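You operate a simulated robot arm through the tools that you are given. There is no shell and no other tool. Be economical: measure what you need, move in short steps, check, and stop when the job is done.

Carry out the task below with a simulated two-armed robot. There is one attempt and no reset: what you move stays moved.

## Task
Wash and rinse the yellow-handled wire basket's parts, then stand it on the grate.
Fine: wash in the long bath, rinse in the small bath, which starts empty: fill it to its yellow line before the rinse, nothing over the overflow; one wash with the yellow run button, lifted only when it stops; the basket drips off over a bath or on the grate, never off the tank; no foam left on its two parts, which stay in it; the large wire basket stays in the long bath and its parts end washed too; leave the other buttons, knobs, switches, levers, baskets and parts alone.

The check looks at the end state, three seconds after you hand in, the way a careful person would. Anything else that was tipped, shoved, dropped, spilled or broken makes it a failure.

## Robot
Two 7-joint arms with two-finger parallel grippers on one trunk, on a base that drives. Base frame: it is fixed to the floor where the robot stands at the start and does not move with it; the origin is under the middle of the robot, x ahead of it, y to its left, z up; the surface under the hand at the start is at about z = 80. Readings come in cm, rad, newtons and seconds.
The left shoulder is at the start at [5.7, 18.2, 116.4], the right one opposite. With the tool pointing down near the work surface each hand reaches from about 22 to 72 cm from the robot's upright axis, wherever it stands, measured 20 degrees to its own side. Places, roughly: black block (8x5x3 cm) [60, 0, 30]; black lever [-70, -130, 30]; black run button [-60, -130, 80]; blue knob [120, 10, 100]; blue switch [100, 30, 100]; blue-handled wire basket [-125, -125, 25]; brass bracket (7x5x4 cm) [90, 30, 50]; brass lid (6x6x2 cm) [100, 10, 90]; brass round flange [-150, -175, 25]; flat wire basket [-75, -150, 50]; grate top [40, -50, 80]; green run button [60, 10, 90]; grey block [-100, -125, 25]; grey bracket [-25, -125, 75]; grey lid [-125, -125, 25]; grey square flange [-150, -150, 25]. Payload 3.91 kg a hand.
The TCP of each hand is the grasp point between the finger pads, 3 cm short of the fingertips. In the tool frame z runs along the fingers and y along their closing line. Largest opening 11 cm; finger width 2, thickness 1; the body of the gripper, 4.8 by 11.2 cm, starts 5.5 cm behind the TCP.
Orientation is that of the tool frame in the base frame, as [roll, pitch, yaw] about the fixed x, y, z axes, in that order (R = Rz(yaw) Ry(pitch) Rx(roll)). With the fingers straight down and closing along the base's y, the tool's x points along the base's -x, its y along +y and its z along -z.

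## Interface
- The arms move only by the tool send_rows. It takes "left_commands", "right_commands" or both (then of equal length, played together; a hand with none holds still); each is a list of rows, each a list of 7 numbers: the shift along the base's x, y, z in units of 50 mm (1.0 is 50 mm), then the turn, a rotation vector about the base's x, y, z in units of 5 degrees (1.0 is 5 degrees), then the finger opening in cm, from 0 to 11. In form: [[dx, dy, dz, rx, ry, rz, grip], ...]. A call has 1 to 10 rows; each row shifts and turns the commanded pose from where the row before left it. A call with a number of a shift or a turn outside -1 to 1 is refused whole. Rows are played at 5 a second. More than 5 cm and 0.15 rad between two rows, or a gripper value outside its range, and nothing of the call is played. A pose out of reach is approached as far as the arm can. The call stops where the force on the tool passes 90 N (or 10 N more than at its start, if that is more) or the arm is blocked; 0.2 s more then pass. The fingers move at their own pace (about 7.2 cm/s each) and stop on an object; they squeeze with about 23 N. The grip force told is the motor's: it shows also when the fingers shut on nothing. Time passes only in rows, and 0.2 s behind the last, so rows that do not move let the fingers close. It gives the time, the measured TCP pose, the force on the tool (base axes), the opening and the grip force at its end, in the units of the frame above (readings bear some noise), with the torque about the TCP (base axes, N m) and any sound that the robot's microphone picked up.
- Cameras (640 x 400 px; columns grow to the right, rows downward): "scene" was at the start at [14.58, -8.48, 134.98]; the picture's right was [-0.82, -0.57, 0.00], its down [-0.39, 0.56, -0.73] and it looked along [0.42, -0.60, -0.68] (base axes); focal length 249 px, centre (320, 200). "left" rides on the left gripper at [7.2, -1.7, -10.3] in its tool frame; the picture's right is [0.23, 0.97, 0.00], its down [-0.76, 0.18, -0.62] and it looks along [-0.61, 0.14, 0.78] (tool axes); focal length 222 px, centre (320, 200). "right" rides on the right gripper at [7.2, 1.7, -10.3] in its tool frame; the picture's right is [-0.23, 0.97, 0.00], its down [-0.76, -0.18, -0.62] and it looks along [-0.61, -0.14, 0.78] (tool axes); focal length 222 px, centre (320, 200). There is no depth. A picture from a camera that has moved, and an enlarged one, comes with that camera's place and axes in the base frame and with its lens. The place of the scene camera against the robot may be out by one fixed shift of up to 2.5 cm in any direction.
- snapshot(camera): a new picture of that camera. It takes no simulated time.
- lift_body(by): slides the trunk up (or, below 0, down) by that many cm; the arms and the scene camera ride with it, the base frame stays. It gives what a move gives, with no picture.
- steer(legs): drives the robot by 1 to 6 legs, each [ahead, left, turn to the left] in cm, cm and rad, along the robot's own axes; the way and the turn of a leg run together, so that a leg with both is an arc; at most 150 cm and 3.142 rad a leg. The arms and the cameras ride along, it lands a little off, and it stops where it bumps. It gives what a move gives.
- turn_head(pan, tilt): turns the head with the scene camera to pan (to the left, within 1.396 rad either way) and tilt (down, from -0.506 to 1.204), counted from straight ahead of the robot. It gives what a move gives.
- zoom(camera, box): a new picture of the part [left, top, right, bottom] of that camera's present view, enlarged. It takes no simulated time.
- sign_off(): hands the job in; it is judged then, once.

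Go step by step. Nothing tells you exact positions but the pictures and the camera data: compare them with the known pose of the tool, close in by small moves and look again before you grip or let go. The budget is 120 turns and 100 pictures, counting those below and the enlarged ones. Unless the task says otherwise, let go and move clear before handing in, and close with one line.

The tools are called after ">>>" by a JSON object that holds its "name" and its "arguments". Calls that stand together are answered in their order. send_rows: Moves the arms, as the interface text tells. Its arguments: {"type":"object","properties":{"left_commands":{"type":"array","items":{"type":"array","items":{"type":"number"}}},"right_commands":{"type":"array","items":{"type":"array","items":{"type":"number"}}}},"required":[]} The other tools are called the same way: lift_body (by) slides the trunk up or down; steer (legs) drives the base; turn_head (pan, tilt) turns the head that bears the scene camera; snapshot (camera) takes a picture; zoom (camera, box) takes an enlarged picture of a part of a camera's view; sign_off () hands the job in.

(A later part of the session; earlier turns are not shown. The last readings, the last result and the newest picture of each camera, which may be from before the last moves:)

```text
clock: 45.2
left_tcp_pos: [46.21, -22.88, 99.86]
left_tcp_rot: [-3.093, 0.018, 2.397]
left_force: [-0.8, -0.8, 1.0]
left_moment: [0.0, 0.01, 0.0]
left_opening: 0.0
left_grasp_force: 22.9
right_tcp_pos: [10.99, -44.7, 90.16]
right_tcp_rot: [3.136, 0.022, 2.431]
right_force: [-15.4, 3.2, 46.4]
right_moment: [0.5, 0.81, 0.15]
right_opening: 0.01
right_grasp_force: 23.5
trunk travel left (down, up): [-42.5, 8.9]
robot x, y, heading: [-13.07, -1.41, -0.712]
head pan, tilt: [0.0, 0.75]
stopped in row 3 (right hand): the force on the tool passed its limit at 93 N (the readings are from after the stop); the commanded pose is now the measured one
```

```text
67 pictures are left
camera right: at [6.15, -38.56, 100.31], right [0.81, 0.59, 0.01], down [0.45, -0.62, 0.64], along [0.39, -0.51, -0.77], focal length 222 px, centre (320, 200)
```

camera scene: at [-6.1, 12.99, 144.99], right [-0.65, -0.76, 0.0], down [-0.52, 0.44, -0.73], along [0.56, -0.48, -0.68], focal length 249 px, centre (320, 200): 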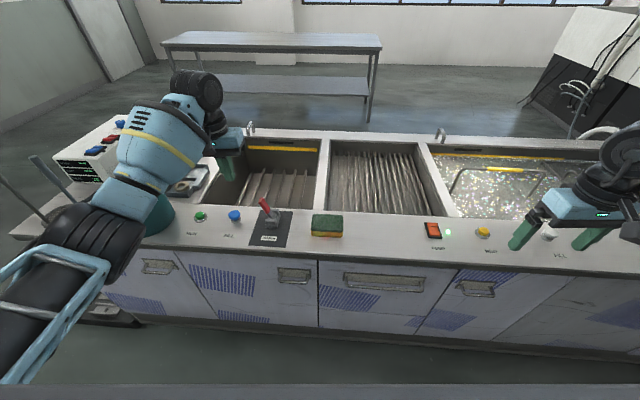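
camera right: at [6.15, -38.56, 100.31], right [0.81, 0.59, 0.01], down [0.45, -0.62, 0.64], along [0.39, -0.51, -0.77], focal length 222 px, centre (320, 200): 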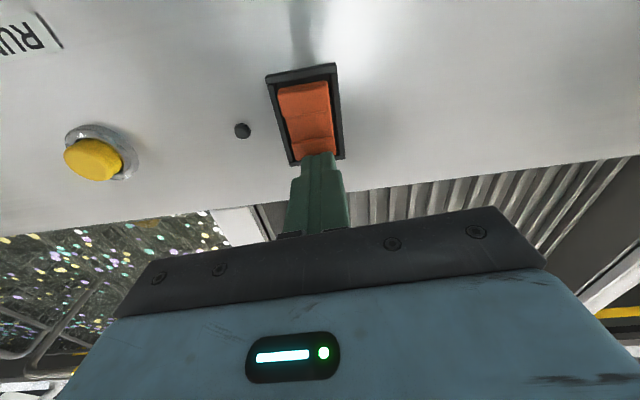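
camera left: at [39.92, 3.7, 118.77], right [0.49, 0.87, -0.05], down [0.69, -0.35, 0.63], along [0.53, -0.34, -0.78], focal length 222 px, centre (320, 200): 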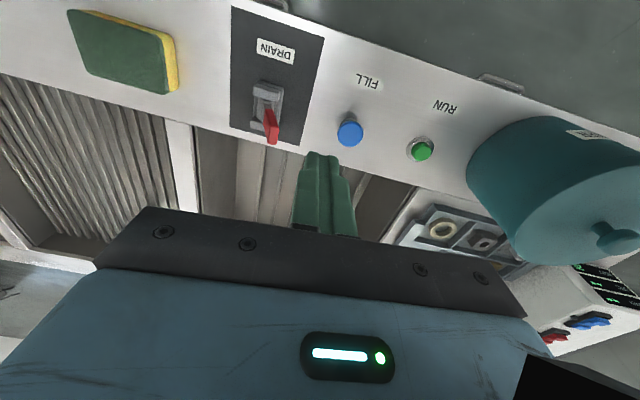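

The lamp is off again. Lift the right hand clear and look over the whole.

>>> {"name": "send_rows", "arguments": {"right_commands": [[0, 0, 0.8, 0, 0, 0, 0], [0, 0, 0.9, 0, 0, 0, 0], [0, 0, 0.9, 0, 0, 0, 0], [0, 0, 0.5, 0, 0, 0, 0]]}}

>>> {"name": "snapshot", "arguments": {"camera": "right"}}

>>> {"name": "snapshot", "arguments": {"camera": "left"}}

>>> {"name": "snapshot", "arguments": {"camera": "scene"}}

```text
clock: 46.2
left_tcp_pos: [46.45, -23.0, 99.89]
left_tcp_rot: [-3.095, 0.016, 2.399]
left_force: [0.5, 0.6, -1.1]
left_moment: [-0.02, -0.04, -0.01]
left_opening: 0.0
left_grasp_force: 22.5
right_tcp_pos: [10.94, -44.74, 105.2]
right_tcp_rot: [3.141, 0.018, 2.434]
right_force: [-0.4, -0.1, 0.8]
right_moment: [0.0, -0.02, 0.01]
right_opening: 0.0
right_grasp_force: 22.8
trunk travel left (down, up): [-42.5, 8.9]
robot x, y, heading: [-13.01, -1.42, -0.708]
head pan, tilt: [0.0, 0.75]
```

```text
66 pictures are left
camera right: at [6.2, -38.69, 115.44], right [0.81, 0.59, 0.01], down [0.45, -0.62, 0.64], along [0.38, -0.51, -0.77], focal length 222 px, centre (320, 200)
```

right: 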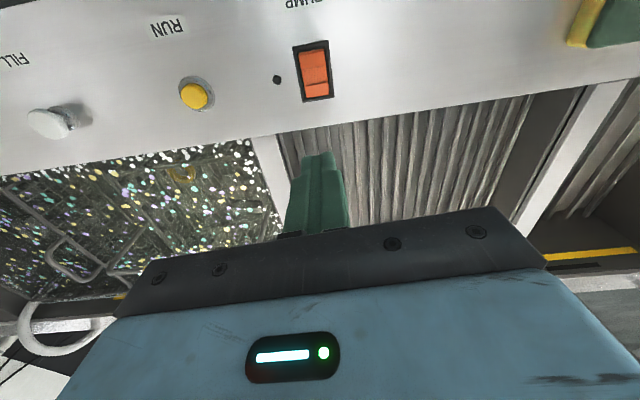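

```text
65 pictures are left
camera left: at [40.16, -19.0, 110.29], right [0.49, 0.87, -0.05], down [0.69, -0.36, 0.63], along [0.53, -0.34, -0.78], focal length 222 px, centre (320, 200)
```

left: 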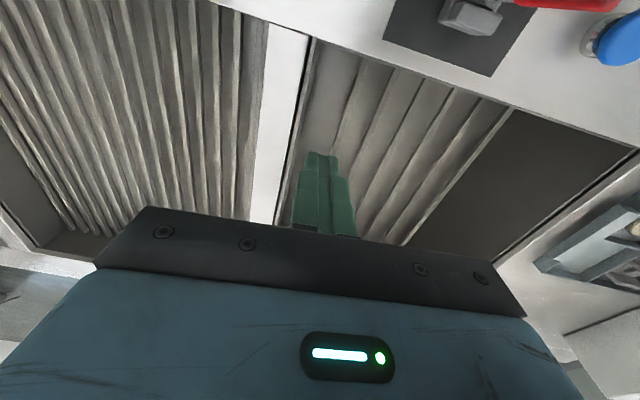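

```text
64 pictures are left
camera scene: at [0.71, -15.23, 134.97], right [-0.65, -0.76, 0.0], down [-0.52, 0.44, -0.73], along [0.56, -0.48, -0.68], focal length 249 px, centre (320, 200)
```

scene: 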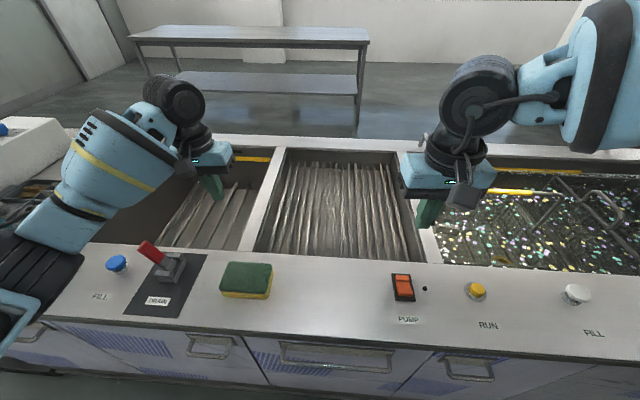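

Pump off and steady. The blue fill button is at about (52, 0); I raise the left hand and shift left to reach it.

>>> {"name": "send_rows", "arguments": {"left_commands": [[0, 0, 0.9, 0, 0, 0, 0], [0, 0, 0.9, 0, 0, 0, 0]]}}

>>> {"name": "steer", "arguments": {"legs": [[0, 20, 0]]}}

>>> {"name": "snapshot", "arguments": {"camera": "left"}}

```text
clock: 46.9
left_tcp_pos: [46.33, -22.99, 108.96]
left_tcp_rot: [-3.094, 0.015, 2.4]
left_force: [0.1, -0.1, 0.3]
left_moment: [0.01, -0.02, -0.01]
left_opening: 0.02
left_grasp_force: 23.3
right_tcp_pos: [10.97, -44.88, 105.17]
right_tcp_rot: [3.137, 0.019, 2.433]
right_force: [0.2, 0.8, -0.3]
right_moment: [0.03, -0.02, 0.04]
right_opening: 0.01
right_grasp_force: 23.1
trunk travel left (down, up): [-42.5, 8.9]
robot x, y, heading: [-13.17, -1.51, -0.71]
head pan, tilt: [0.0, 0.75]
```

```text
clock: 49.2
left_tcp_pos: [59.44, -7.76, 108.86]
left_tcp_rot: [-3.092, 0.017, 2.399]
left_force: [0.4, 0.8, -0.3]
left_moment: [0.01, 0.0, -0.03]
left_opening: 0.0
left_grasp_force: 23.1
right_tcp_pos: [24.06, -29.67, 105.15]
right_tcp_rot: [3.139, 0.017, 2.433]
right_force: [-0.1, -0.6, 0.2]
right_moment: [0.01, 0.03, 0.0]
right_opening: 0.02
right_grasp_force: 23.0
trunk travel left (down, up): [-42.5, 8.9]
robot x, y, heading: [-0.2, 13.39, -0.706]
head pan, tilt: [0.0, 0.75]
```

```text
63 pictures are left
camera left: at [53.14, -3.9, 119.24], right [0.49, 0.87, -0.05], down [0.69, -0.36, 0.63], along [0.53, -0.34, -0.78], focal length 222 px, centre (320, 200)
```

left: 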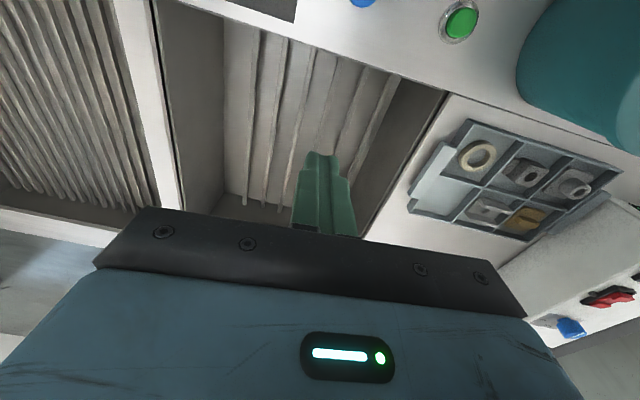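

>>> {"name": "send_rows", "arguments": {"left_commands": [[-0.66, 0.74, 0, 0, 0, 0, 0], [-0.66, 0.74, 0, 0, 0, 0, 0], [0, 0, -1, 0, 0, 0, 0], [0, 0, -1, 0, 0, 0, 0], [0, 0, -0.8, 0, 0, 0, 0]]}}

>>> {"name": "snapshot", "arguments": {"camera": "left"}}

```text
clock: 50.4
left_tcp_pos: [52.73, -0.45, 94.78]
left_tcp_rot: [-3.093, 0.018, 2.399]
left_force: [-0.6, -0.3, -0.1]
left_moment: [0.02, -0.01, -0.04]
left_opening: 0.0
left_grasp_force: 23.1
right_tcp_pos: [24.14, -29.73, 105.1]
right_tcp_rot: [3.14, 0.016, 2.434]
right_force: [0.0, -0.1, -0.9]
right_moment: [-0.01, 0.0, 0.01]
right_opening: 0.0
right_grasp_force: 22.5
trunk travel left (down, up): [-42.5, 8.9]
robot x, y, heading: [-0.18, 13.41, -0.704]
head pan, tilt: [0.0, 0.75]
```

```text
62 pictures are left
camera left: at [46.54, 3.49, 105.12], right [0.49, 0.87, -0.05], down [0.69, -0.36, 0.63], along [0.53, -0.34, -0.78], focal length 222 px, centre (320, 200)
```

left: 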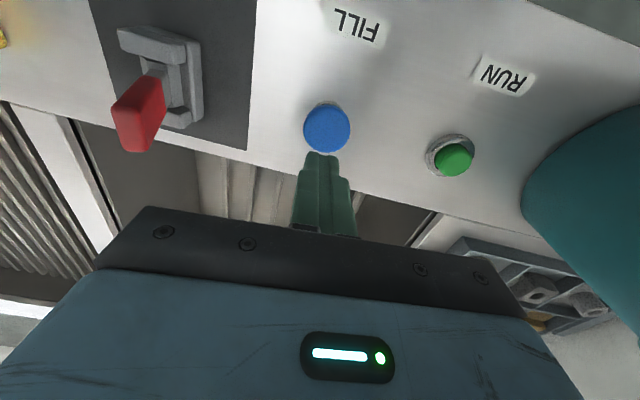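

>>> {"name": "send_rows", "arguments": {"left_commands": [[-0.12, 0.1, -0.3, 0, 0, 0, 0], [0, 0, -0.3, 0, 0, 0, 0], [0, 0, -0.15, 0, 0, 0, 0]]}}

>>> {"name": "snapshot", "arguments": {"camera": "left"}}

```text
clock: 51.2
left_tcp_pos: [52.34, 0.16, 91.16]
left_tcp_rot: [-3.094, 0.017, 2.4]
left_force: [0.5, 1.5, 2.8]
left_moment: [0.08, 0.01, 0.01]
left_opening: 0.0
left_grasp_force: 23.3
right_tcp_pos: [24.01, -29.74, 105.29]
right_tcp_rot: [3.137, 0.019, 2.432]
right_force: [0.0, 0.3, -0.5]
right_moment: [-0.06, 0.01, -0.02]
right_opening: 0.01
right_grasp_force: 22.6
trunk travel left (down, up): [-42.5, 8.9]
robot x, y, heading: [0.18, 13.32, -0.71]
head pan, tilt: [0.0, 0.75]
heard: click
```

```text
61 pictures are left
camera left: at [45.97, 4.01, 101.49], right [0.49, 0.87, -0.05], down [0.69, -0.35, 0.63], along [0.53, -0.34, -0.78], focal length 222 px, centre (320, 200)
```

left: 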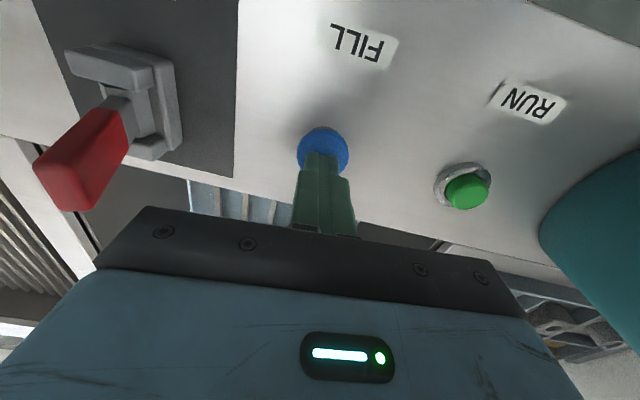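

Click heard, water seems to come in. I look at the level with the scene camera.

>>> {"name": "turn_head", "arguments": {"pan": 0.0, "tilt": 0.75}}

>>> {"name": "snapshot", "arguments": {"camera": "scene"}}

```text
clock: 51.8
left_tcp_pos: [52.29, 0.06, 91.0]
left_tcp_rot: [-3.094, 0.015, 2.398]
left_force: [1.1, 1.2, 2.8]
left_moment: [0.05, -0.05, 0.0]
left_opening: 0.0
left_grasp_force: 23.0
right_tcp_pos: [24.05, -29.67, 105.16]
right_tcp_rot: [3.139, 0.017, 2.434]
right_force: [1.0, 0.1, 0.4]
right_moment: [0.0, 0.04, -0.01]
right_opening: 0.0
right_grasp_force: 22.9
trunk travel left (down, up): [-42.5, 8.9]
robot x, y, heading: [-0.04, 13.5, -0.71]
head pan, tilt: [0.0, 0.75]
```

```text
60 pictures are left
camera scene: at [13.74, -0.09, 134.97], right [-0.65, -0.76, 0.0], down [-0.52, 0.44, -0.73], along [0.56, -0.48, -0.68], focal length 249 px, centre (320, 200)
```

scene: 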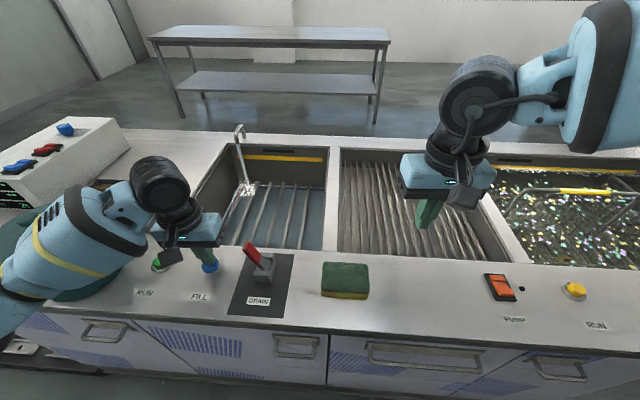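

Water runs from the tap. I hold the button and watch the level.

>>> {"name": "send_rows", "arguments": {"left_commands": [[0, 0, 0, 0, 0, 0, 0], [0, 0, 0, 0, 0, 0, 0], [0, 0, 0, 0, 0, 0, 0], [0, 0, 0, 0, 0, 0, 0], [0, 0, 0, 0, 0, 0, 0], [0, 0, 0, 0, 0, 0, 0], [0, 0, 0, 0, 0, 0, 0], [0, 0, 0, 0, 0, 0, 0], [0, 0, 0, 0, 0, 0, 0], [0, 0, 0, 0, 0, 0, 0]]}}

>>> {"name": "zoom", "arguments": {"camera": "scene", "box": [180, 120, 360, 260]}}

```text
clock: 54.0
left_tcp_pos: [52.24, 0.16, 91.1]
left_tcp_rot: [-3.094, 0.017, 2.398]
left_force: [1.4, -0.7, 3.7]
left_moment: [0.04, -0.01, 0.02]
left_opening: 0.0
left_grasp_force: 23.1
right_tcp_pos: [24.05, -29.7, 105.15]
right_tcp_rot: [3.139, 0.018, 2.432]
right_force: [0.2, -0.2, -0.4]
right_moment: [-0.01, 0.01, -0.01]
right_opening: 0.01
right_grasp_force: 22.8
trunk travel left (down, up): [-42.5, 8.9]
robot x, y, heading: [-0.26, 13.63, -0.709]
head pan, tilt: [0.0, 0.75]
```

```text
2.86 times, centred on (270, 190) of scene
camera zoom: at [13.73, -0.09, 134.97], right [-0.65, -0.76, 0.0], down [-0.52, 0.44, -0.73], along [0.56, -0.48, -0.68], focal length 711 px, centre (463, 229)
```

zoom: 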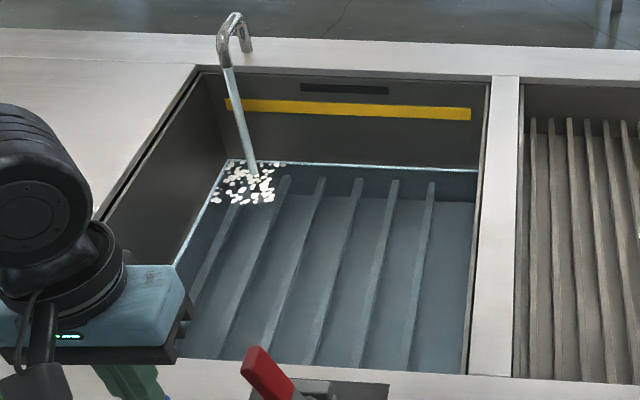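

>>> {"name": "send_rows", "arguments": {"left_commands": [[0, 0, 0, 0, 0, 0, 0], [0, 0, 0, 0, 0, 0, 0], [0, 0, 0, 0, 0, 0, 0], [0, 0, 0, 0, 0, 0, 0], [0, 0, 0, 0, 0, 0, 0], [0, 0, 0, 0, 0, 0, 0], [0, 0, 0, 0, 0, 0, 0], [0, 0, 0, 0, 0, 0, 0], [0, 0, 0, 0, 0, 0, 0]]}}

>>> {"name": "zoom", "arguments": {"camera": "scene", "box": [180, 120, 360, 260]}}

```text
clock: 56.0
left_tcp_pos: [52.26, 0.06, 91.07]
left_tcp_rot: [-3.094, 0.016, 2.399]
left_force: [0.5, -0.3, 2.2]
left_moment: [-0.01, -0.01, 0.03]
left_opening: 0.01
left_grasp_force: 22.6
right_tcp_pos: [24.04, -29.72, 105.2]
right_tcp_rot: [3.138, 0.017, 2.433]
right_force: [-0.3, 0.3, 0.0]
right_moment: [0.01, 0.01, 0.02]
right_opening: 0.0
right_grasp_force: 23.1
trunk travel left (down, up): [-42.5, 8.9]
robot x, y, heading: [-0.6, 13.74, -0.708]
head pan, tilt: [0.0, 0.75]
```

```text
2.86 times, centred on (270, 190) of scene
camera zoom: at [13.73, -0.1, 134.97], right [-0.65, -0.76, 0.0], down [-0.52, 0.44, -0.73], along [0.56, -0.48, -0.68], focal length 711 px, centre (463, 229)
```

zoom: 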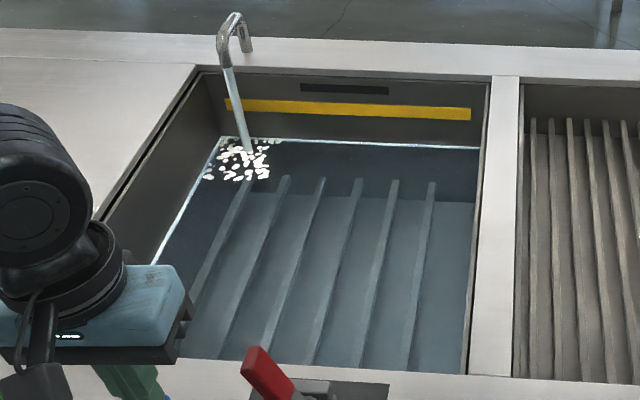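

About 12 px/s; roughly 2.9 s more. I wait 2 s more and check.

>>> {"name": "send_rows", "arguments": {"left_commands": [[0, 0, 0, 0, 0, 0, 0], [0, 0, 0, 0, 0, 0, 0], [0, 0, 0, 0, 0, 0, 0], [0, 0, 0, 0, 0, 0, 0], [0, 0, 0, 0, 0, 0, 0], [0, 0, 0, 0, 0, 0, 0], [0, 0, 0, 0, 0, 0, 0], [0, 0, 0, 0, 0, 0, 0], [0, 0, 0, 0, 0, 0, 0]]}}

>>> {"name": "zoom", "arguments": {"camera": "scene", "box": [180, 120, 360, 260]}}

```text
clock: 58.0
left_tcp_pos: [52.37, 0.15, 91.02]
left_tcp_rot: [-3.094, 0.015, 2.4]
left_force: [-0.2, -0.2, 2.9]
left_moment: [0.02, 0.0, 0.0]
left_opening: 0.0
left_grasp_force: 23.0
right_tcp_pos: [24.01, -29.69, 105.12]
right_tcp_rot: [3.138, 0.017, 2.434]
right_force: [0.4, -0.1, 0.0]
right_moment: [-0.01, -0.03, 0.01]
right_opening: 0.0
right_grasp_force: 23.2
trunk travel left (down, up): [-42.5, 8.9]
robot x, y, heading: [-0.33, 13.14, -0.708]
head pan, tilt: [0.0, 0.75]
```

```text
2.86 times, centred on (270, 190) of scene
camera zoom: at [13.73, -0.1, 134.97], right [-0.65, -0.76, 0.0], down [-0.52, 0.44, -0.73], along [0.56, -0.48, -0.68], focal length 711 px, centre (463, 229)
```

zoom: 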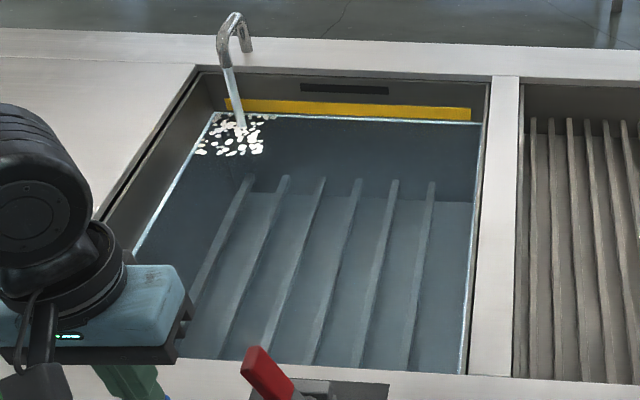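

The water touches the line's lower edge. Hold 0.2 s more, then release.

>>> {"name": "send_rows", "arguments": {"left_commands": [[0, 0, 0, 0, 0, 0, 0], [0, 0, 0.6, 0, 0, 0, 0]]}}

>>> {"name": "zoom", "arguments": {"camera": "scene", "box": [180, 120, 360, 260]}}

```text
clock: 58.6
left_tcp_pos: [52.17, 0.09, 94.05]
left_tcp_rot: [-3.095, 0.017, 2.398]
left_force: [0.1, -0.3, 0.1]
left_moment: [0.03, 0.0, 0.0]
left_opening: 0.0
left_grasp_force: 23.3
right_tcp_pos: [24.0, -29.75, 105.14]
right_tcp_rot: [3.138, 0.016, 2.434]
right_force: [-0.2, -0.2, -0.4]
right_moment: [0.01, -0.02, 0.01]
right_opening: 0.0
right_grasp_force: 23.1
trunk travel left (down, up): [-42.5, 8.9]
robot x, y, heading: [0.08, 13.7, -0.707]
head pan, tilt: [0.0, 0.75]
```

```text
2.86 times, centred on (270, 190) of scene
camera zoom: at [13.71, -0.12, 134.97], right [-0.65, -0.76, 0.0], down [-0.52, 0.44, -0.73], along [0.56, -0.48, -0.68], focal length 711 px, centre (463, 229)
```

zoom: 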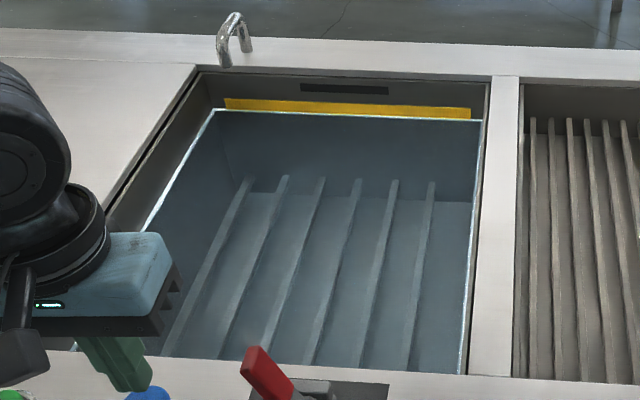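

The small bath is filled into the yellow band and the tap stopped. Next I raise the left hand and drive toward the long bath for the basket (handle near (6, -83, 92)).

>>> {"name": "send_rows", "arguments": {"left_commands": [[0, 0, 1, 0, 0, 0, 0], [0, 0, 1, 0, 0, 0, 0], [0, 0, 1, 0, 0, 0, 0], [0, 0, 0.4, 0, 0, 0, 0]]}}

>>> {"name": "lift_body", "arguments": {"by": 4}}

>>> {"name": "steer", "arguments": {"legs": [[0, -48, 0], [10, 0, 0]]}}

>>> {"name": "snapshot", "arguments": {"camera": "scene"}}

>>> {"name": "snapshot", "arguments": {"camera": "right"}}

```text
clock: 59.6
left_tcp_pos: [52.25, 0.03, 111.19]
left_tcp_rot: [-3.094, 0.015, 2.4]
left_force: [-0.9, -0.3, -0.2]
left_moment: [0.03, -0.01, 0.01]
left_opening: 0.01
left_grasp_force: 23.0
right_tcp_pos: [24.1, -29.77, 105.18]
right_tcp_rot: [3.139, 0.017, 2.433]
right_force: [-0.2, -0.7, 0.3]
right_moment: [0.01, 0.01, 0.02]
right_opening: 0.0
right_grasp_force: 23.5
trunk travel left (down, up): [-42.5, 8.9]
robot x, y, heading: [0.23, 13.9, -0.711]
head pan, tilt: [0.0, 0.75]
```

```text
clock: 60.5
left_tcp_pos: [52.25, -0.05, 115.11]
left_tcp_rot: [-3.095, 0.014, 2.399]
left_force: [-0.4, -0.4, -0.8]
left_moment: [0.01, 0.0, -0.02]
left_opening: 0.01
left_grasp_force: 22.8
right_tcp_pos: [24.03, -29.89, 109.09]
right_tcp_rot: [3.14, 0.014, 2.433]
right_force: [-0.1, 0.3, -0.3]
right_moment: [0.03, 0.02, -0.03]
right_opening: 0.0
right_grasp_force: 23.5
trunk travel left (down, up): [-46.5, 4.9]
robot x, y, heading: [-0.18, 13.78, -0.712]
head pan, tilt: [0.0, 0.75]
```

```text
clock: 66.0
left_tcp_pos: [28.17, -43.2, 115.14]
left_tcp_rot: [-3.093, 0.019, 2.393]
left_force: [-0.1, -0.5, 0.2]
left_moment: [-0.03, -0.02, -0.01]
left_opening: 0.01
left_grasp_force: 23.2
right_tcp_pos: [-0.2, -72.73, 109.12]
right_tcp_rot: [3.138, 0.018, 2.427]
right_force: [-0.5, -0.6, 0.3]
right_moment: [-0.02, 0.03, -0.04]
right_opening: 0.01
right_grasp_force: 23.0
trunk travel left (down, up): [-46.5, 4.9]
robot x, y, heading: [-24.05, -29.51, -0.717]
head pan, tilt: [0.0, 0.75]
```

```text
55 pictures are left
camera scene: at [-12.61, -41.12, 139.94], right [-0.66, -0.76, 0.0], down [-0.51, 0.45, -0.73], along [0.55, -0.48, -0.68], focal length 249 px, centre (320, 200)
```

scene: 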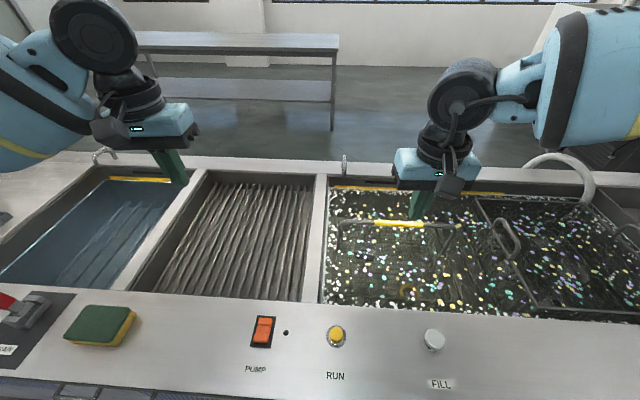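

```text
54 pictures are left
camera right: at [-4.98, -66.6, 119.42], right [0.81, 0.59, 0.01], down [0.45, -0.63, 0.64], along [0.38, -0.51, -0.77], focal length 222 px, centre (320, 200)
```

right: 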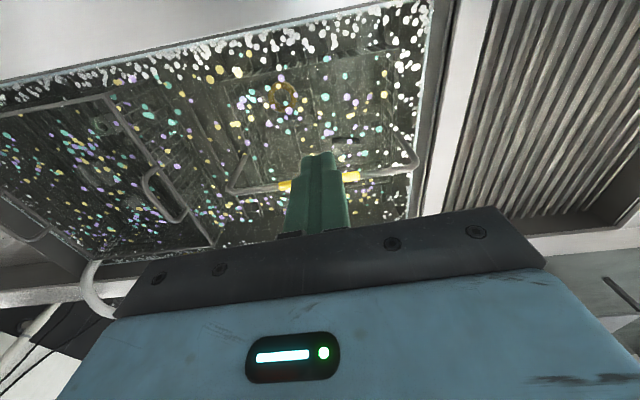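

The handle's yellow grip is near (6.5, -82, 92), its bar along the machine. I turn the right tool -90° to close across the bar, move above it, and open the fingers.

>>> {"name": "send_rows", "arguments": {"right_commands": [[0, 0, 0, 0, 0, -1, 5], [0, 0, 0, 0, 0, -1, 5], [0, 0, 0, 0, 0, -1, 5], [0, 0, 0, 0, 0, -1, 5], [0, 0, 0, 0, 0, -1, 5], [0, 0, 0, 0, 0, -1, 5], [0, 0, 0, 0, 0, -1, 5], [0, 0, 0, 0, 0, -1, 5], [0, 0, 0, 0, 0, -1, 5], [0, 0, 0, 0, 0, -1, 5]]}}

>>> {"name": "send_rows", "arguments": {"right_commands": [[0, 0, 0, 0, 0, -1, 5], [0, 0, 0, 0, 0, -1, 5], [0, 0, 0, 0, 0, -1, 5], [0, 0, 0, 0, 0, -1, 5], [0.3, -0.43, 0, 0, 0, -1, 5], [0.3, -0.43, 0, 0, 0, -1, 5], [0.3, -0.43, 0, 0, 0, -1, 5], [0.3, -0.43, 0, 0, 0, -1, 5]]}}

>>> {"name": "snapshot", "arguments": {"camera": "right"}}

```text
clock: 68.2
left_tcp_pos: [28.13, -43.19, 115.11]
left_tcp_rot: [-3.094, 0.016, 2.394]
left_force: [0.6, 0.1, -1.3]
left_moment: [0.0, 0.0, 0.0]
left_opening: 0.0
left_grasp_force: 23.4
right_tcp_pos: [-0.19, -72.78, 109.26]
right_tcp_rot: [3.138, 0.018, 1.552]
right_force: [1.0, -1.3, -0.2]
right_moment: [-0.01, -0.03, -0.01]
right_opening: 5.02
right_grasp_force: 0.1
trunk travel left (down, up): [-46.5, 4.9]
robot x, y, heading: [-23.97, -29.35, -0.714]
head pan, tilt: [0.0, 0.75]
```

```text
clock: 70.0
left_tcp_pos: [28.05, -43.39, 115.17]
left_tcp_rot: [-3.094, 0.015, 2.392]
left_force: [-0.6, 0.2, 0.1]
left_moment: [0.01, 0.0, -0.01]
left_opening: 0.0
left_grasp_force: 22.9
right_tcp_pos: [4.5, -83.16, 110.41]
right_tcp_rot: [3.141, 0.015, 0.85]
right_force: [-0.5, -0.3, 0.7]
right_moment: [0.03, 0.0, 0.04]
right_opening: 5.0
right_grasp_force: 0.1
right hand out of reach, approached as far as the arm can: row 8
trunk travel left (down, up): [-46.5, 4.9]
robot x, y, heading: [-23.79, -29.55, -0.718]
head pan, tilt: [0.0, 0.75]
```

```text
53 pictures are left
camera right: at [10.46, -78.55, 120.51], right [0.58, -0.81, 0.01], down [-0.63, -0.45, 0.64], along [-0.51, -0.37, -0.77], focal length 222 px, centre (320, 200)
```

right: 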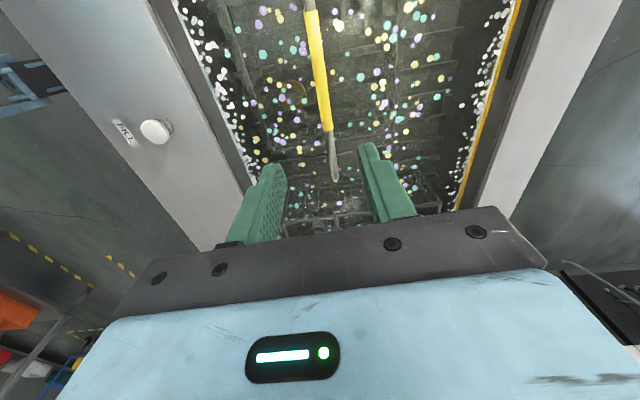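

Handle centre is about (6.4, -81.5) with bar at 44.5°. I trim the turn and go lower.

>>> {"name": "send_rows", "arguments": {"right_commands": [[0.2, 0.17, -0.4, 0, 0, -0.8, 5], [0.18, 0.16, -0.5, 0, 0, 0, 5], [0, 0, -0.8, 0, 0, 0, 5], [0, 0, -0.6, 0, 0, 0, 5]]}}

>>> {"name": "snapshot", "arguments": {"camera": "right"}}

>>> {"name": "zoom", "arguments": {"camera": "scene", "box": [310, 120, 510, 260]}}

```text
clock: 71.0
left_tcp_pos: [28.19, -43.33, 115.16]
left_tcp_rot: [-3.096, 0.016, 2.394]
left_force: [-0.1, 0.0, 0.2]
left_moment: [0.0, 0.02, -0.03]
left_opening: 0.0
left_grasp_force: 22.8
right_tcp_pos: [4.78, -82.82, 100.67]
right_tcp_rot: [3.138, 0.016, 0.788]
right_force: [0.3, 0.2, -0.2]
right_moment: [0.01, 0.0, -0.03]
right_opening: 4.99
right_grasp_force: 0.1
right hand out of reach, approached as far as the arm can: row 1, 2
trunk travel left (down, up): [-46.5, 4.9]
robot x, y, heading: [-23.91, -29.02, -0.716]
head pan, tilt: [0.0, 0.75]
```

```text
52 pictures are left
camera right: at [11.01, -78.75, 110.96], right [0.53, -0.85, 0.01], down [-0.66, -0.4, 0.63], along [-0.54, -0.34, -0.77], focal length 222 px, centre (320, 200)
```

right: 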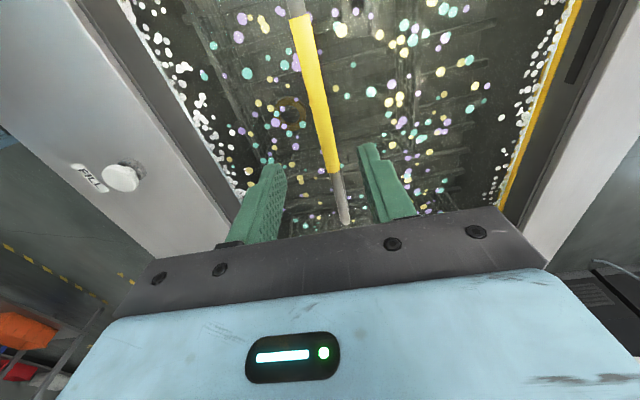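

```text
2.86 times, centred on (410, 190) of scene
camera zoom: at [-12.58, -41.18, 139.92], right [-0.66, -0.76, 0.0], down [-0.52, 0.45, -0.73], along [0.55, -0.48, -0.68], focal length 711 px, centre (63, 229)
```

zoom: 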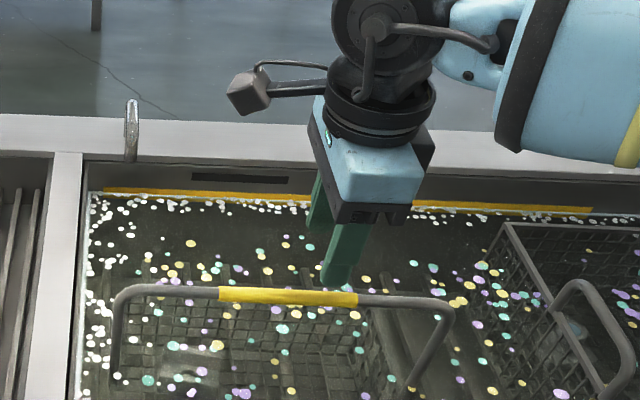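

The arm is at its reach limit with the trunk this high. I raise the hand, lower the trunk by 13, so the arm works in a better range and the trunk can later do the lifting.

>>> {"name": "send_rows", "arguments": {"right_commands": [[0, 0, 0.9, 0, 0, 0, 5], [0, 0, 0.9, 0, 0, 0, 5]]}}

>>> {"name": "lift_body", "arguments": {"by": -13}}

>>> {"name": "send_rows", "arguments": {"right_commands": [[0.22, 0.16, 0, 0, 0, 0, 5], [0, 0, 0, 0, 0, 0, 5]]}}

>>> {"name": "snapshot", "arguments": {"camera": "right"}}

```text
clock: 71.5
left_tcp_pos: [28.11, -43.1, 115.17]
left_tcp_rot: [-3.094, 0.017, 2.393]
left_force: [1.5, -0.4, 0.7]
left_moment: [0.01, -0.01, -0.01]
left_opening: 0.0
left_grasp_force: 22.6
right_tcp_pos: [4.65, -83.13, 110.03]
right_tcp_rot: [3.138, 0.017, 0.785]
right_force: [0.3, -0.9, -0.2]
right_moment: [0.01, 0.0, 0.05]
right_opening: 5.0
right_grasp_force: 0.1
trunk travel left (down, up): [-46.5, 4.9]
robot x, y, heading: [-24.01, -29.29, -0.718]
head pan, tilt: [0.0, 0.75]
```

```text
clock: 73.1
left_tcp_pos: [28.19, -43.24, 102.26]
left_tcp_rot: [-3.093, 0.018, 2.394]
left_force: [-0.4, -1.1, 0.4]
left_moment: [0.01, -0.01, -0.02]
left_opening: 0.0
left_grasp_force: 23.0
right_tcp_pos: [4.9, -83.03, 96.94]
right_tcp_rot: [3.137, 0.017, 0.784]
right_force: [-1.2, 0.2, 0.1]
right_moment: [-0.02, 0.0, -0.02]
right_opening: 5.02
right_grasp_force: 0.0
trunk travel left (down, up): [-33.5, 17.9]
robot x, y, heading: [-23.78, -29.52, -0.717]
head pan, tilt: [0.0, 0.75]
```

```text
clock: 73.7
left_tcp_pos: [28.21, -43.05, 102.1]
left_tcp_rot: [-3.095, 0.018, 2.393]
left_force: [0.6, -0.4, 0.6]
left_moment: [0.03, -0.04, -0.04]
left_opening: 0.01
left_grasp_force: 22.7
right_tcp_pos: [5.98, -82.2, 96.71]
right_tcp_rot: [3.139, 0.018, 0.785]
right_force: [0.5, 0.4, -0.4]
right_moment: [0.0, 0.02, -0.02]
right_opening: 5.03
right_grasp_force: 0.0
trunk travel left (down, up): [-33.5, 17.9]
robot x, y, heading: [-24.01, -29.38, -0.718]
head pan, tilt: [0.0, 0.75]
```

```text
50 pictures are left
camera right: at [12.13, -78.03, 107.06], right [0.53, -0.85, 0.01], down [-0.66, -0.4, 0.64], along [-0.54, -0.34, -0.77], focal length 222 px, centre (320, 200)
```

right: 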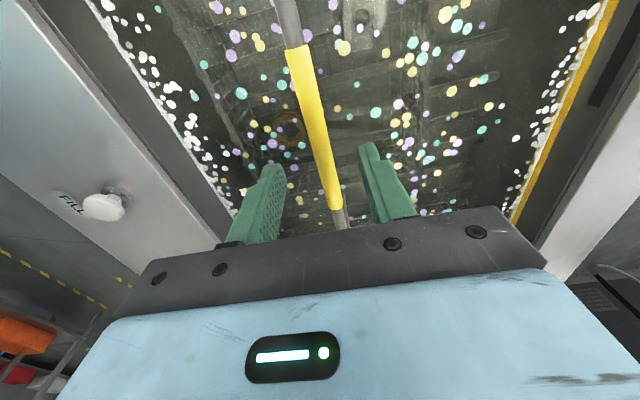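

Centred over the grip. Lower onto the bar and close.

>>> {"name": "send_rows", "arguments": {"right_commands": [[0.02, 0.03, -0.5, 0, 0, 0, 5], [0, 0, -0.44, 0, 0, 0, 5], [0, 0, 0, 0, 0, 0, 0], [0, 0, 0, 0, 0, 0, 0], [0, 0, 0, 0, 0, 0, 0], [0, 0, 0, 0, 0, 0, 0]]}}

>>> {"name": "snapshot", "arguments": {"camera": "right"}}

>>> {"name": "zoom", "arguments": {"camera": "scene", "box": [300, 90, 520, 260]}}

```text
clock: 75.1
left_tcp_pos: [28.08, -43.21, 102.13]
left_tcp_rot: [-3.096, 0.017, 2.393]
left_force: [0.3, 0.0, -0.7]
left_moment: [0.0, -0.04, 0.0]
left_opening: 0.01
left_grasp_force: 23.5
right_tcp_pos: [6.13, -82.03, 92.06]
right_tcp_rot: [3.14, 0.017, 0.785]
right_force: [0.9, -1.2, -0.1]
right_moment: [-0.07, 0.05, 0.06]
right_opening: 1.38
right_grasp_force: 22.9
trunk travel left (down, up): [-33.5, 17.9]
robot x, y, heading: [-24.55, -29.13, -0.713]
head pan, tilt: [0.0, 0.75]
```

```text
49 pictures are left
camera right: at [12.3, -77.88, 102.29], right [0.53, -0.85, 0.01], down [-0.66, -0.4, 0.64], along [-0.54, -0.34, -0.77], focal length 222 px, centre (320, 200)
```

right: 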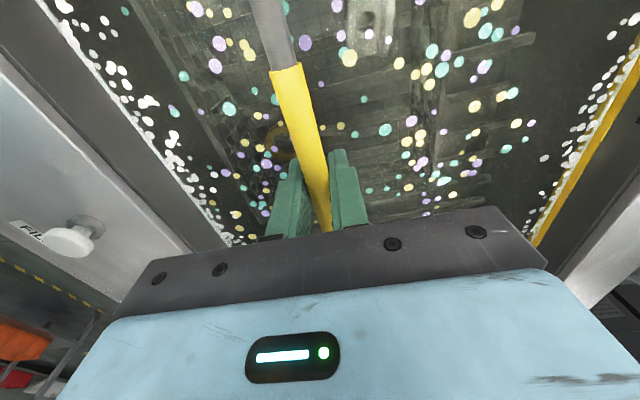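

```text
2.35 times, centred on (410, 175) of scene
camera zoom: at [-7.68, -45.42, 125.04], right [-0.66, -0.76, 0.0], down [-0.52, 0.45, -0.73], along [0.55, -0.48, -0.68], focal length 585 px, centre (108, 259)
```

zoom: 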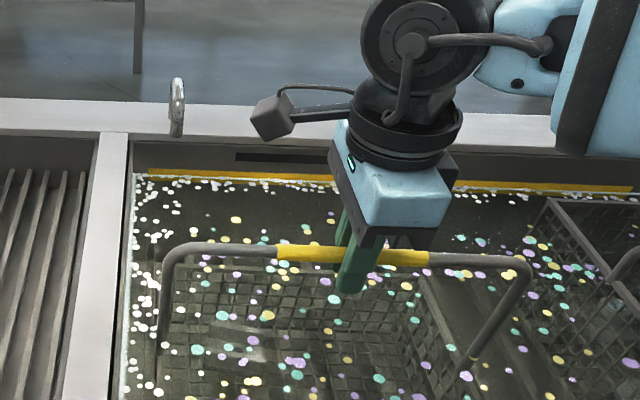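

Gripped. I lift a little with the trunk and check weight and level.

>>> {"name": "lift_body", "arguments": {"by": 5}}

>>> {"name": "zoom", "arguments": {"camera": "scene", "box": [260, 90, 540, 310]}}

```text
clock: 76.0
left_tcp_pos: [28.24, -43.26, 107.1]
left_tcp_rot: [-3.095, 0.013, 2.394]
left_force: [0.1, 0.6, -0.8]
left_moment: [0.01, 0.02, 0.01]
left_opening: 0.02
left_grasp_force: 23.3
right_tcp_pos: [6.09, -81.98, 96.9]
right_tcp_rot: [-3.141, 0.018, 0.788]
right_force: [-0.7, -0.3, -7.7]
right_moment: [-0.01, -0.09, 0.03]
right_opening: 1.35
right_grasp_force: 22.9
trunk travel left (down, up): [-38.5, 12.9]
robot x, y, heading: [-24.07, -29.57, -0.714]
head pan, tilt: [0.0, 0.75]
```

```text
1.82 times, centred on (400, 200) of scene
camera zoom: at [-8.82, -44.44, 130.3], right [-0.66, -0.76, 0.0], down [-0.52, 0.45, -0.73], along [0.55, -0.48, -0.68], focal length 452 px, centre (174, 200)
```

zoom: 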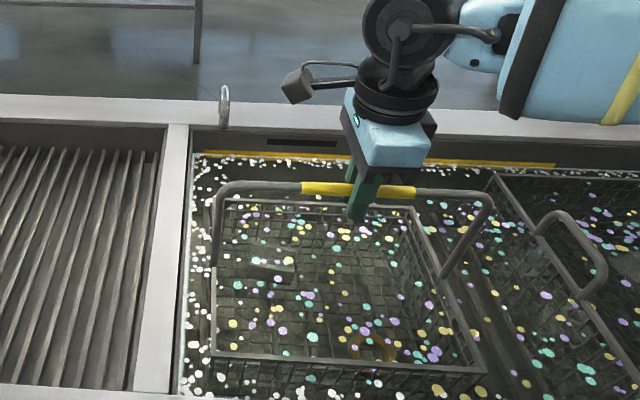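

It hangs level, about 0.8 kg. Continue raising with the trunk.

>>> {"name": "lift_body", "arguments": {"by": 12.5}}

>>> {"name": "snapshot", "arguments": {"camera": "scene"}}

```text
clock: 77.6
left_tcp_pos: [28.29, -43.21, 119.46]
left_tcp_rot: [-3.095, 0.011, 2.393]
left_force: [0.6, -0.4, -1.0]
left_moment: [-0.01, -0.01, 0.02]
left_opening: 0.0
left_grasp_force: 22.3
right_tcp_pos: [4.14, -80.31, 124.42]
right_tcp_rot: [2.871, -0.001, 0.782]
right_force: [0.0, 0.5, -8.5]
right_moment: [0.09, 0.07, 0.02]
right_opening: 1.39
right_grasp_force: 23.6
trunk travel left (down, up): [-51.0, 0.4]
robot x, y, heading: [-23.88, -29.31, -0.713]
head pan, tilt: [0.0, 0.75]
```

```text
46 pictures are left
camera scene: at [-16.73, -37.57, 144.95], right [-0.66, -0.76, 0.0], down [-0.52, 0.45, -0.73], along [0.55, -0.48, -0.68], focal length 249 px, centre (320, 200)
```

scene: 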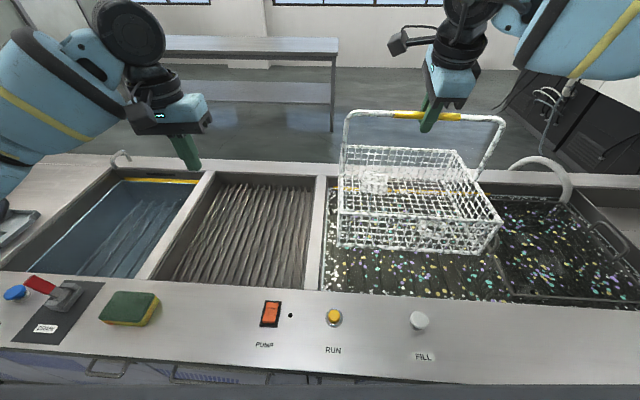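

The basket is out of the bath, covered in foam. The wrist pose looks odd (tilted); I let it settle and drip over the long bath and re-read.

>>> {"name": "send_rows", "arguments": {"right_commands": [[0, 0, 0, 0, 0, 0, 0], [0, 0, 0, 0, 0, 0, 0], [0, 0, 0, 0, 0, 0, 0], [0, 0, 0, 0, 0, 0, 0], [0, 0, 0, 0, 0, 0, 0], [0, 0, 0, 0, 0, 0, 0], [0, 0, 0, 0, 0, 0, 0], [0, 0, 0, 0, 0, 0, 0], [0, 0, 0, 0, 0, 0, 0], [0, 0, 0, 0, 0, 0, 0]]}}

>>> {"name": "zoom", "arguments": {"camera": "scene", "box": [300, 60, 560, 300]}}

```text
clock: 79.8
left_tcp_pos: [28.13, -43.18, 119.59]
left_tcp_rot: [-3.095, 0.015, 2.394]
left_force: [-0.3, -1.1, -0.2]
left_moment: [0.02, 0.0, 0.03]
left_opening: 0.01
left_grasp_force: 22.6
right_tcp_pos: [4.05, -80.35, 124.65]
right_tcp_rot: [2.866, -0.003, 0.784]
right_force: [0.4, -0.1, -8.9]
right_moment: [-0.03, -0.03, 0.01]
right_opening: 1.35
right_grasp_force: 23.3
trunk travel left (down, up): [-51.0, 0.4]
robot x, y, heading: [-24.14, -29.49, -0.714]
head pan, tilt: [0.0, 0.75]
```

```text
1.67 times, centred on (430, 180) of scene
camera zoom: at [-16.79, -37.53, 144.98], right [-0.66, -0.76, 0.0], down [-0.52, 0.45, -0.73], along [0.55, -0.48, -0.68], focal length 415 px, centre (137, 233)
```

zoom: 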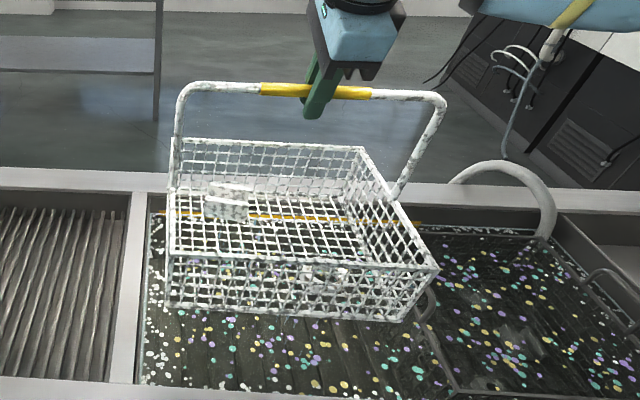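

The basket hangs freely, bottom around z 98, dripping over the bath. The machine axis is actually at 45°, so I drive mostly left with a bit ahead, in two stages; first over the grate.

>>> {"name": "steer", "arguments": {"legs": [[3.6, 50, 0]]}}

>>> {"name": "snapshot", "arguments": {"camera": "scene"}}

>>> {"name": "turn_head", "arguments": {"pan": 0.8, "tilt": 0.75}}

>>> {"name": "snapshot", "arguments": {"camera": "scene"}}

```text
clock: 84.7
left_tcp_pos: [63.86, -7.93, 119.64]
left_tcp_rot: [-3.095, 0.014, 2.39]
left_force: [0.3, 0.2, 0.3]
left_moment: [-0.01, -0.03, -0.03]
left_opening: 0.0
left_grasp_force: 23.1
right_tcp_pos: [39.61, -44.9, 124.8]
right_tcp_rot: [2.868, -0.001, 0.784]
right_force: [0.3, 0.3, -8.5]
right_moment: [0.01, -0.02, 0.04]
right_opening: 1.34
right_grasp_force: 22.5
trunk travel left (down, up): [-51.0, 0.4]
robot x, y, heading: [11.73, 5.9, -0.715]
head pan, tilt: [0.0, 0.75]
```

```text
44 pictures are left
camera scene: at [18.81, -2.04, 144.98], right [-0.66, -0.75, 0.0], down [-0.51, 0.45, -0.73], along [0.55, -0.48, -0.68], focal length 249 px, centre (320, 200)
```

scene: 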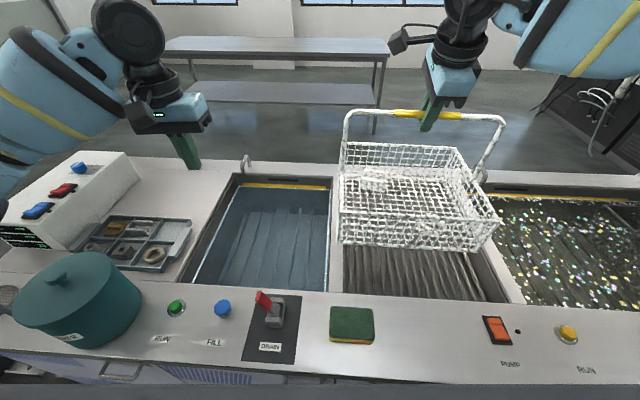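

```text
clock: 85.8
left_tcp_pos: [63.78, -7.78, 119.74]
left_tcp_rot: [-3.094, 0.017, 2.39]
left_force: [0.2, 1.0, -0.8]
left_moment: [-0.02, 0.02, 0.0]
left_opening: 0.0
left_grasp_force: 22.5
right_tcp_pos: [39.53, -44.92, 124.83]
right_tcp_rot: [2.869, -0.003, 0.784]
right_force: [0.1, -0.3, -7.4]
right_moment: [0.02, -0.03, -0.02]
right_opening: 1.36
right_grasp_force: 23.3
trunk travel left (down, up): [-51.0, 0.4]
robot x, y, heading: [11.86, 6.14, -0.716]
head pan, tilt: [0.799, 0.75]
```

```text
43 pictures are left
camera scene: at [20.83, 4.09, 144.99], right [0.08, -1.0, 0.0], down [-0.68, -0.06, -0.73], along [0.73, 0.06, -0.68], focal length 249 px, centre (320, 200)
```

scene: 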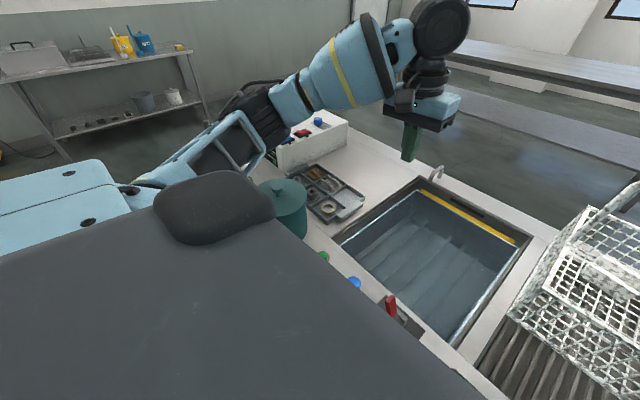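

The left elbow rides well above the pot and the tray. For more margin I raise the left hand and bring it inward, then drive the remaining way to the small bath.

>>> {"name": "send_rows", "arguments": {"left_commands": [[0, 0, 0.9, 0, 0, 0, 0], [0, 0, 0.9, 0, 0, 0, 0], [-0.6, -0.7, 0, 0, 0, 0, 0], [-0.6, -0.7, 0, 0, 0, 0, 0]]}}

>>> {"name": "steer", "arguments": {"legs": [[2.6, 36.5, 0]]}}

>>> {"name": "turn_head", "arguments": {"pan": 0.0, "tilt": 0.85}}

>>> {"name": "snapshot", "arguments": {"camera": "scene"}}

>>> {"name": "snapshot", "arguments": {"camera": "right"}}

```text
clock: 86.8
left_tcp_pos: [57.56, -14.97, 128.67]
left_tcp_rot: [-3.093, 0.015, 2.394]
left_force: [0.1, 0.3, -1.0]
left_moment: [0.0, -0.01, 0.03]
left_opening: 0.01
left_grasp_force: 22.9
right_tcp_pos: [39.52, -44.93, 124.68]
right_tcp_rot: [2.87, -0.004, 0.784]
right_force: [0.8, -0.3, -8.7]
right_moment: [-0.04, -0.01, -0.01]
right_opening: 1.35
right_grasp_force: 23.0
trunk travel left (down, up): [-51.0, 0.4]
robot x, y, heading: [11.95, 6.12, -0.719]
head pan, tilt: [0.799, 0.75]
```

```text
clock: 90.6
left_tcp_pos: [83.67, 11.14, 128.76]
left_tcp_rot: [-3.094, 0.015, 2.394]
left_force: [0.3, 0.0, 0.0]
left_moment: [-0.01, -0.01, 0.04]
left_opening: 0.02
left_grasp_force: 23.0
right_tcp_pos: [65.57, -19.0, 124.63]
right_tcp_rot: [2.867, -0.003, 0.785]
right_force: [-0.2, -0.1, -8.9]
right_moment: [0.0, 0.01, 0.0]
right_opening: 1.34
right_grasp_force: 22.8
trunk travel left (down, up): [-51.0, 0.4]
robot x, y, heading: [37.76, 31.54, -0.712]
head pan, tilt: [0.799, 0.75]
```

```text
clock: 91.7
left_tcp_pos: [83.65, 11.18, 128.68]
left_tcp_rot: [-3.094, 0.016, 2.395]
left_force: [0.1, 0.1, 0.4]
left_moment: [0.03, 0.0, 0.02]
left_opening: 0.0
left_grasp_force: 23.0
right_tcp_pos: [65.66, -19.02, 124.77]
right_tcp_rot: [2.867, -0.001, 0.785]
right_force: [0.2, 0.0, -8.8]
right_moment: [-0.02, -0.04, 0.01]
right_opening: 1.35
right_grasp_force: 22.9
trunk travel left (down, up): [-51.0, 0.4]
robot x, y, heading: [37.26, 31.99, -0.71]
head pan, tilt: [0.0, 0.85]
```

```text
42 pictures are left
camera scene: at [44.36, 24.16, 144.18], right [-0.65, -0.76, 0.0], down [-0.57, 0.49, -0.66], along [0.5, -0.43, -0.75], focal length 249 px, centre (320, 200)
```

scene: 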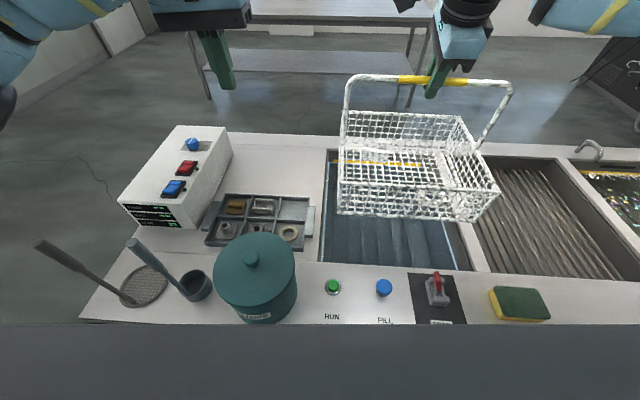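

```text
41 pictures are left
camera right: at [69.66, -12.93, 135.15], right [0.5, -0.82, 0.26], down [-0.78, -0.3, 0.55], along [-0.38, -0.48, -0.79], focal length 222 px, centre (320, 200)
```

right: 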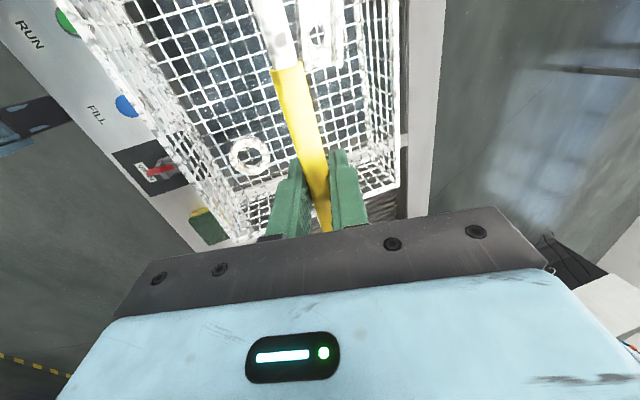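

Laterally centred over the small bath; it needs about 5 cm farther from me. I lower the trunk by 9 and then extend the arm.

>>> {"name": "lift_body", "arguments": {"by": -9}}

>>> {"name": "send_rows", "arguments": {"right_commands": [[0.25, -0.25, 0, 0, 0, 0, 0], [0.25, -0.25, 0, 0, 0, 0, 0], [0.2, -0.2, 0, 0, 0, 0, 0], [0, 0, 0, 0, 0, 0, 0]]}}

>>> {"name": "snapshot", "arguments": {"camera": "scene"}}

```text
clock: 93.0
left_tcp_pos: [83.61, 11.16, 119.86]
left_tcp_rot: [-3.095, 0.017, 2.391]
left_force: [-0.1, 0.6, -0.4]
left_moment: [0.02, -0.04, -0.03]
left_opening: 0.0
left_grasp_force: 22.9
right_tcp_pos: [65.58, -19.0, 115.83]
right_tcp_rot: [2.866, -0.001, 0.786]
right_force: [-0.3, 0.5, -7.9]
right_moment: [0.06, 0.02, 0.03]
right_opening: 1.32
right_grasp_force: 22.4
trunk travel left (down, up): [-42.0, 9.4]
robot x, y, heading: [37.29, 31.77, -0.711]
head pan, tilt: [0.0, 0.85]
```

```text
clock: 94.0
left_tcp_pos: [83.63, 11.15, 119.68]
left_tcp_rot: [-3.095, 0.015, 2.394]
left_force: [-1.0, 0.4, 1.0]
left_moment: [-0.02, -0.02, -0.02]
left_opening: 0.0
left_grasp_force: 23.2
right_tcp_pos: [69.07, -22.48, 115.87]
right_tcp_rot: [2.868, 0.0, 0.787]
right_force: [0.8, 1.1, -7.6]
right_moment: [0.03, 0.01, 0.01]
right_opening: 1.34
right_grasp_force: 23.6
trunk travel left (down, up): [-42.0, 9.4]
robot x, y, heading: [37.53, 31.85, -0.715]
head pan, tilt: [0.0, 0.85]
```

```text
40 pictures are left
camera scene: at [51.05, 18.36, 133.56], right [-0.65, -0.76, 0.0], down [-0.57, 0.49, -0.66], along [0.5, -0.43, -0.75], focal length 249 px, centre (320, 200)
```

scene: 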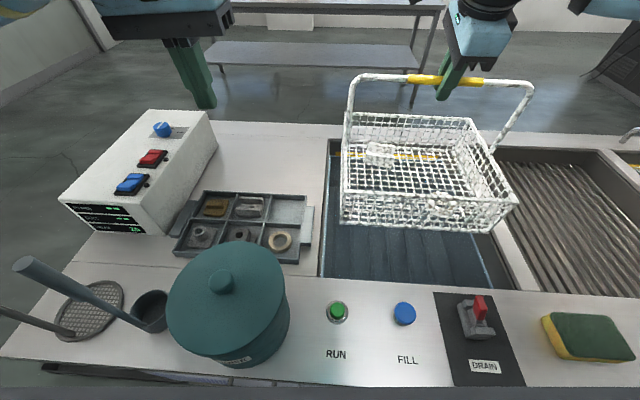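

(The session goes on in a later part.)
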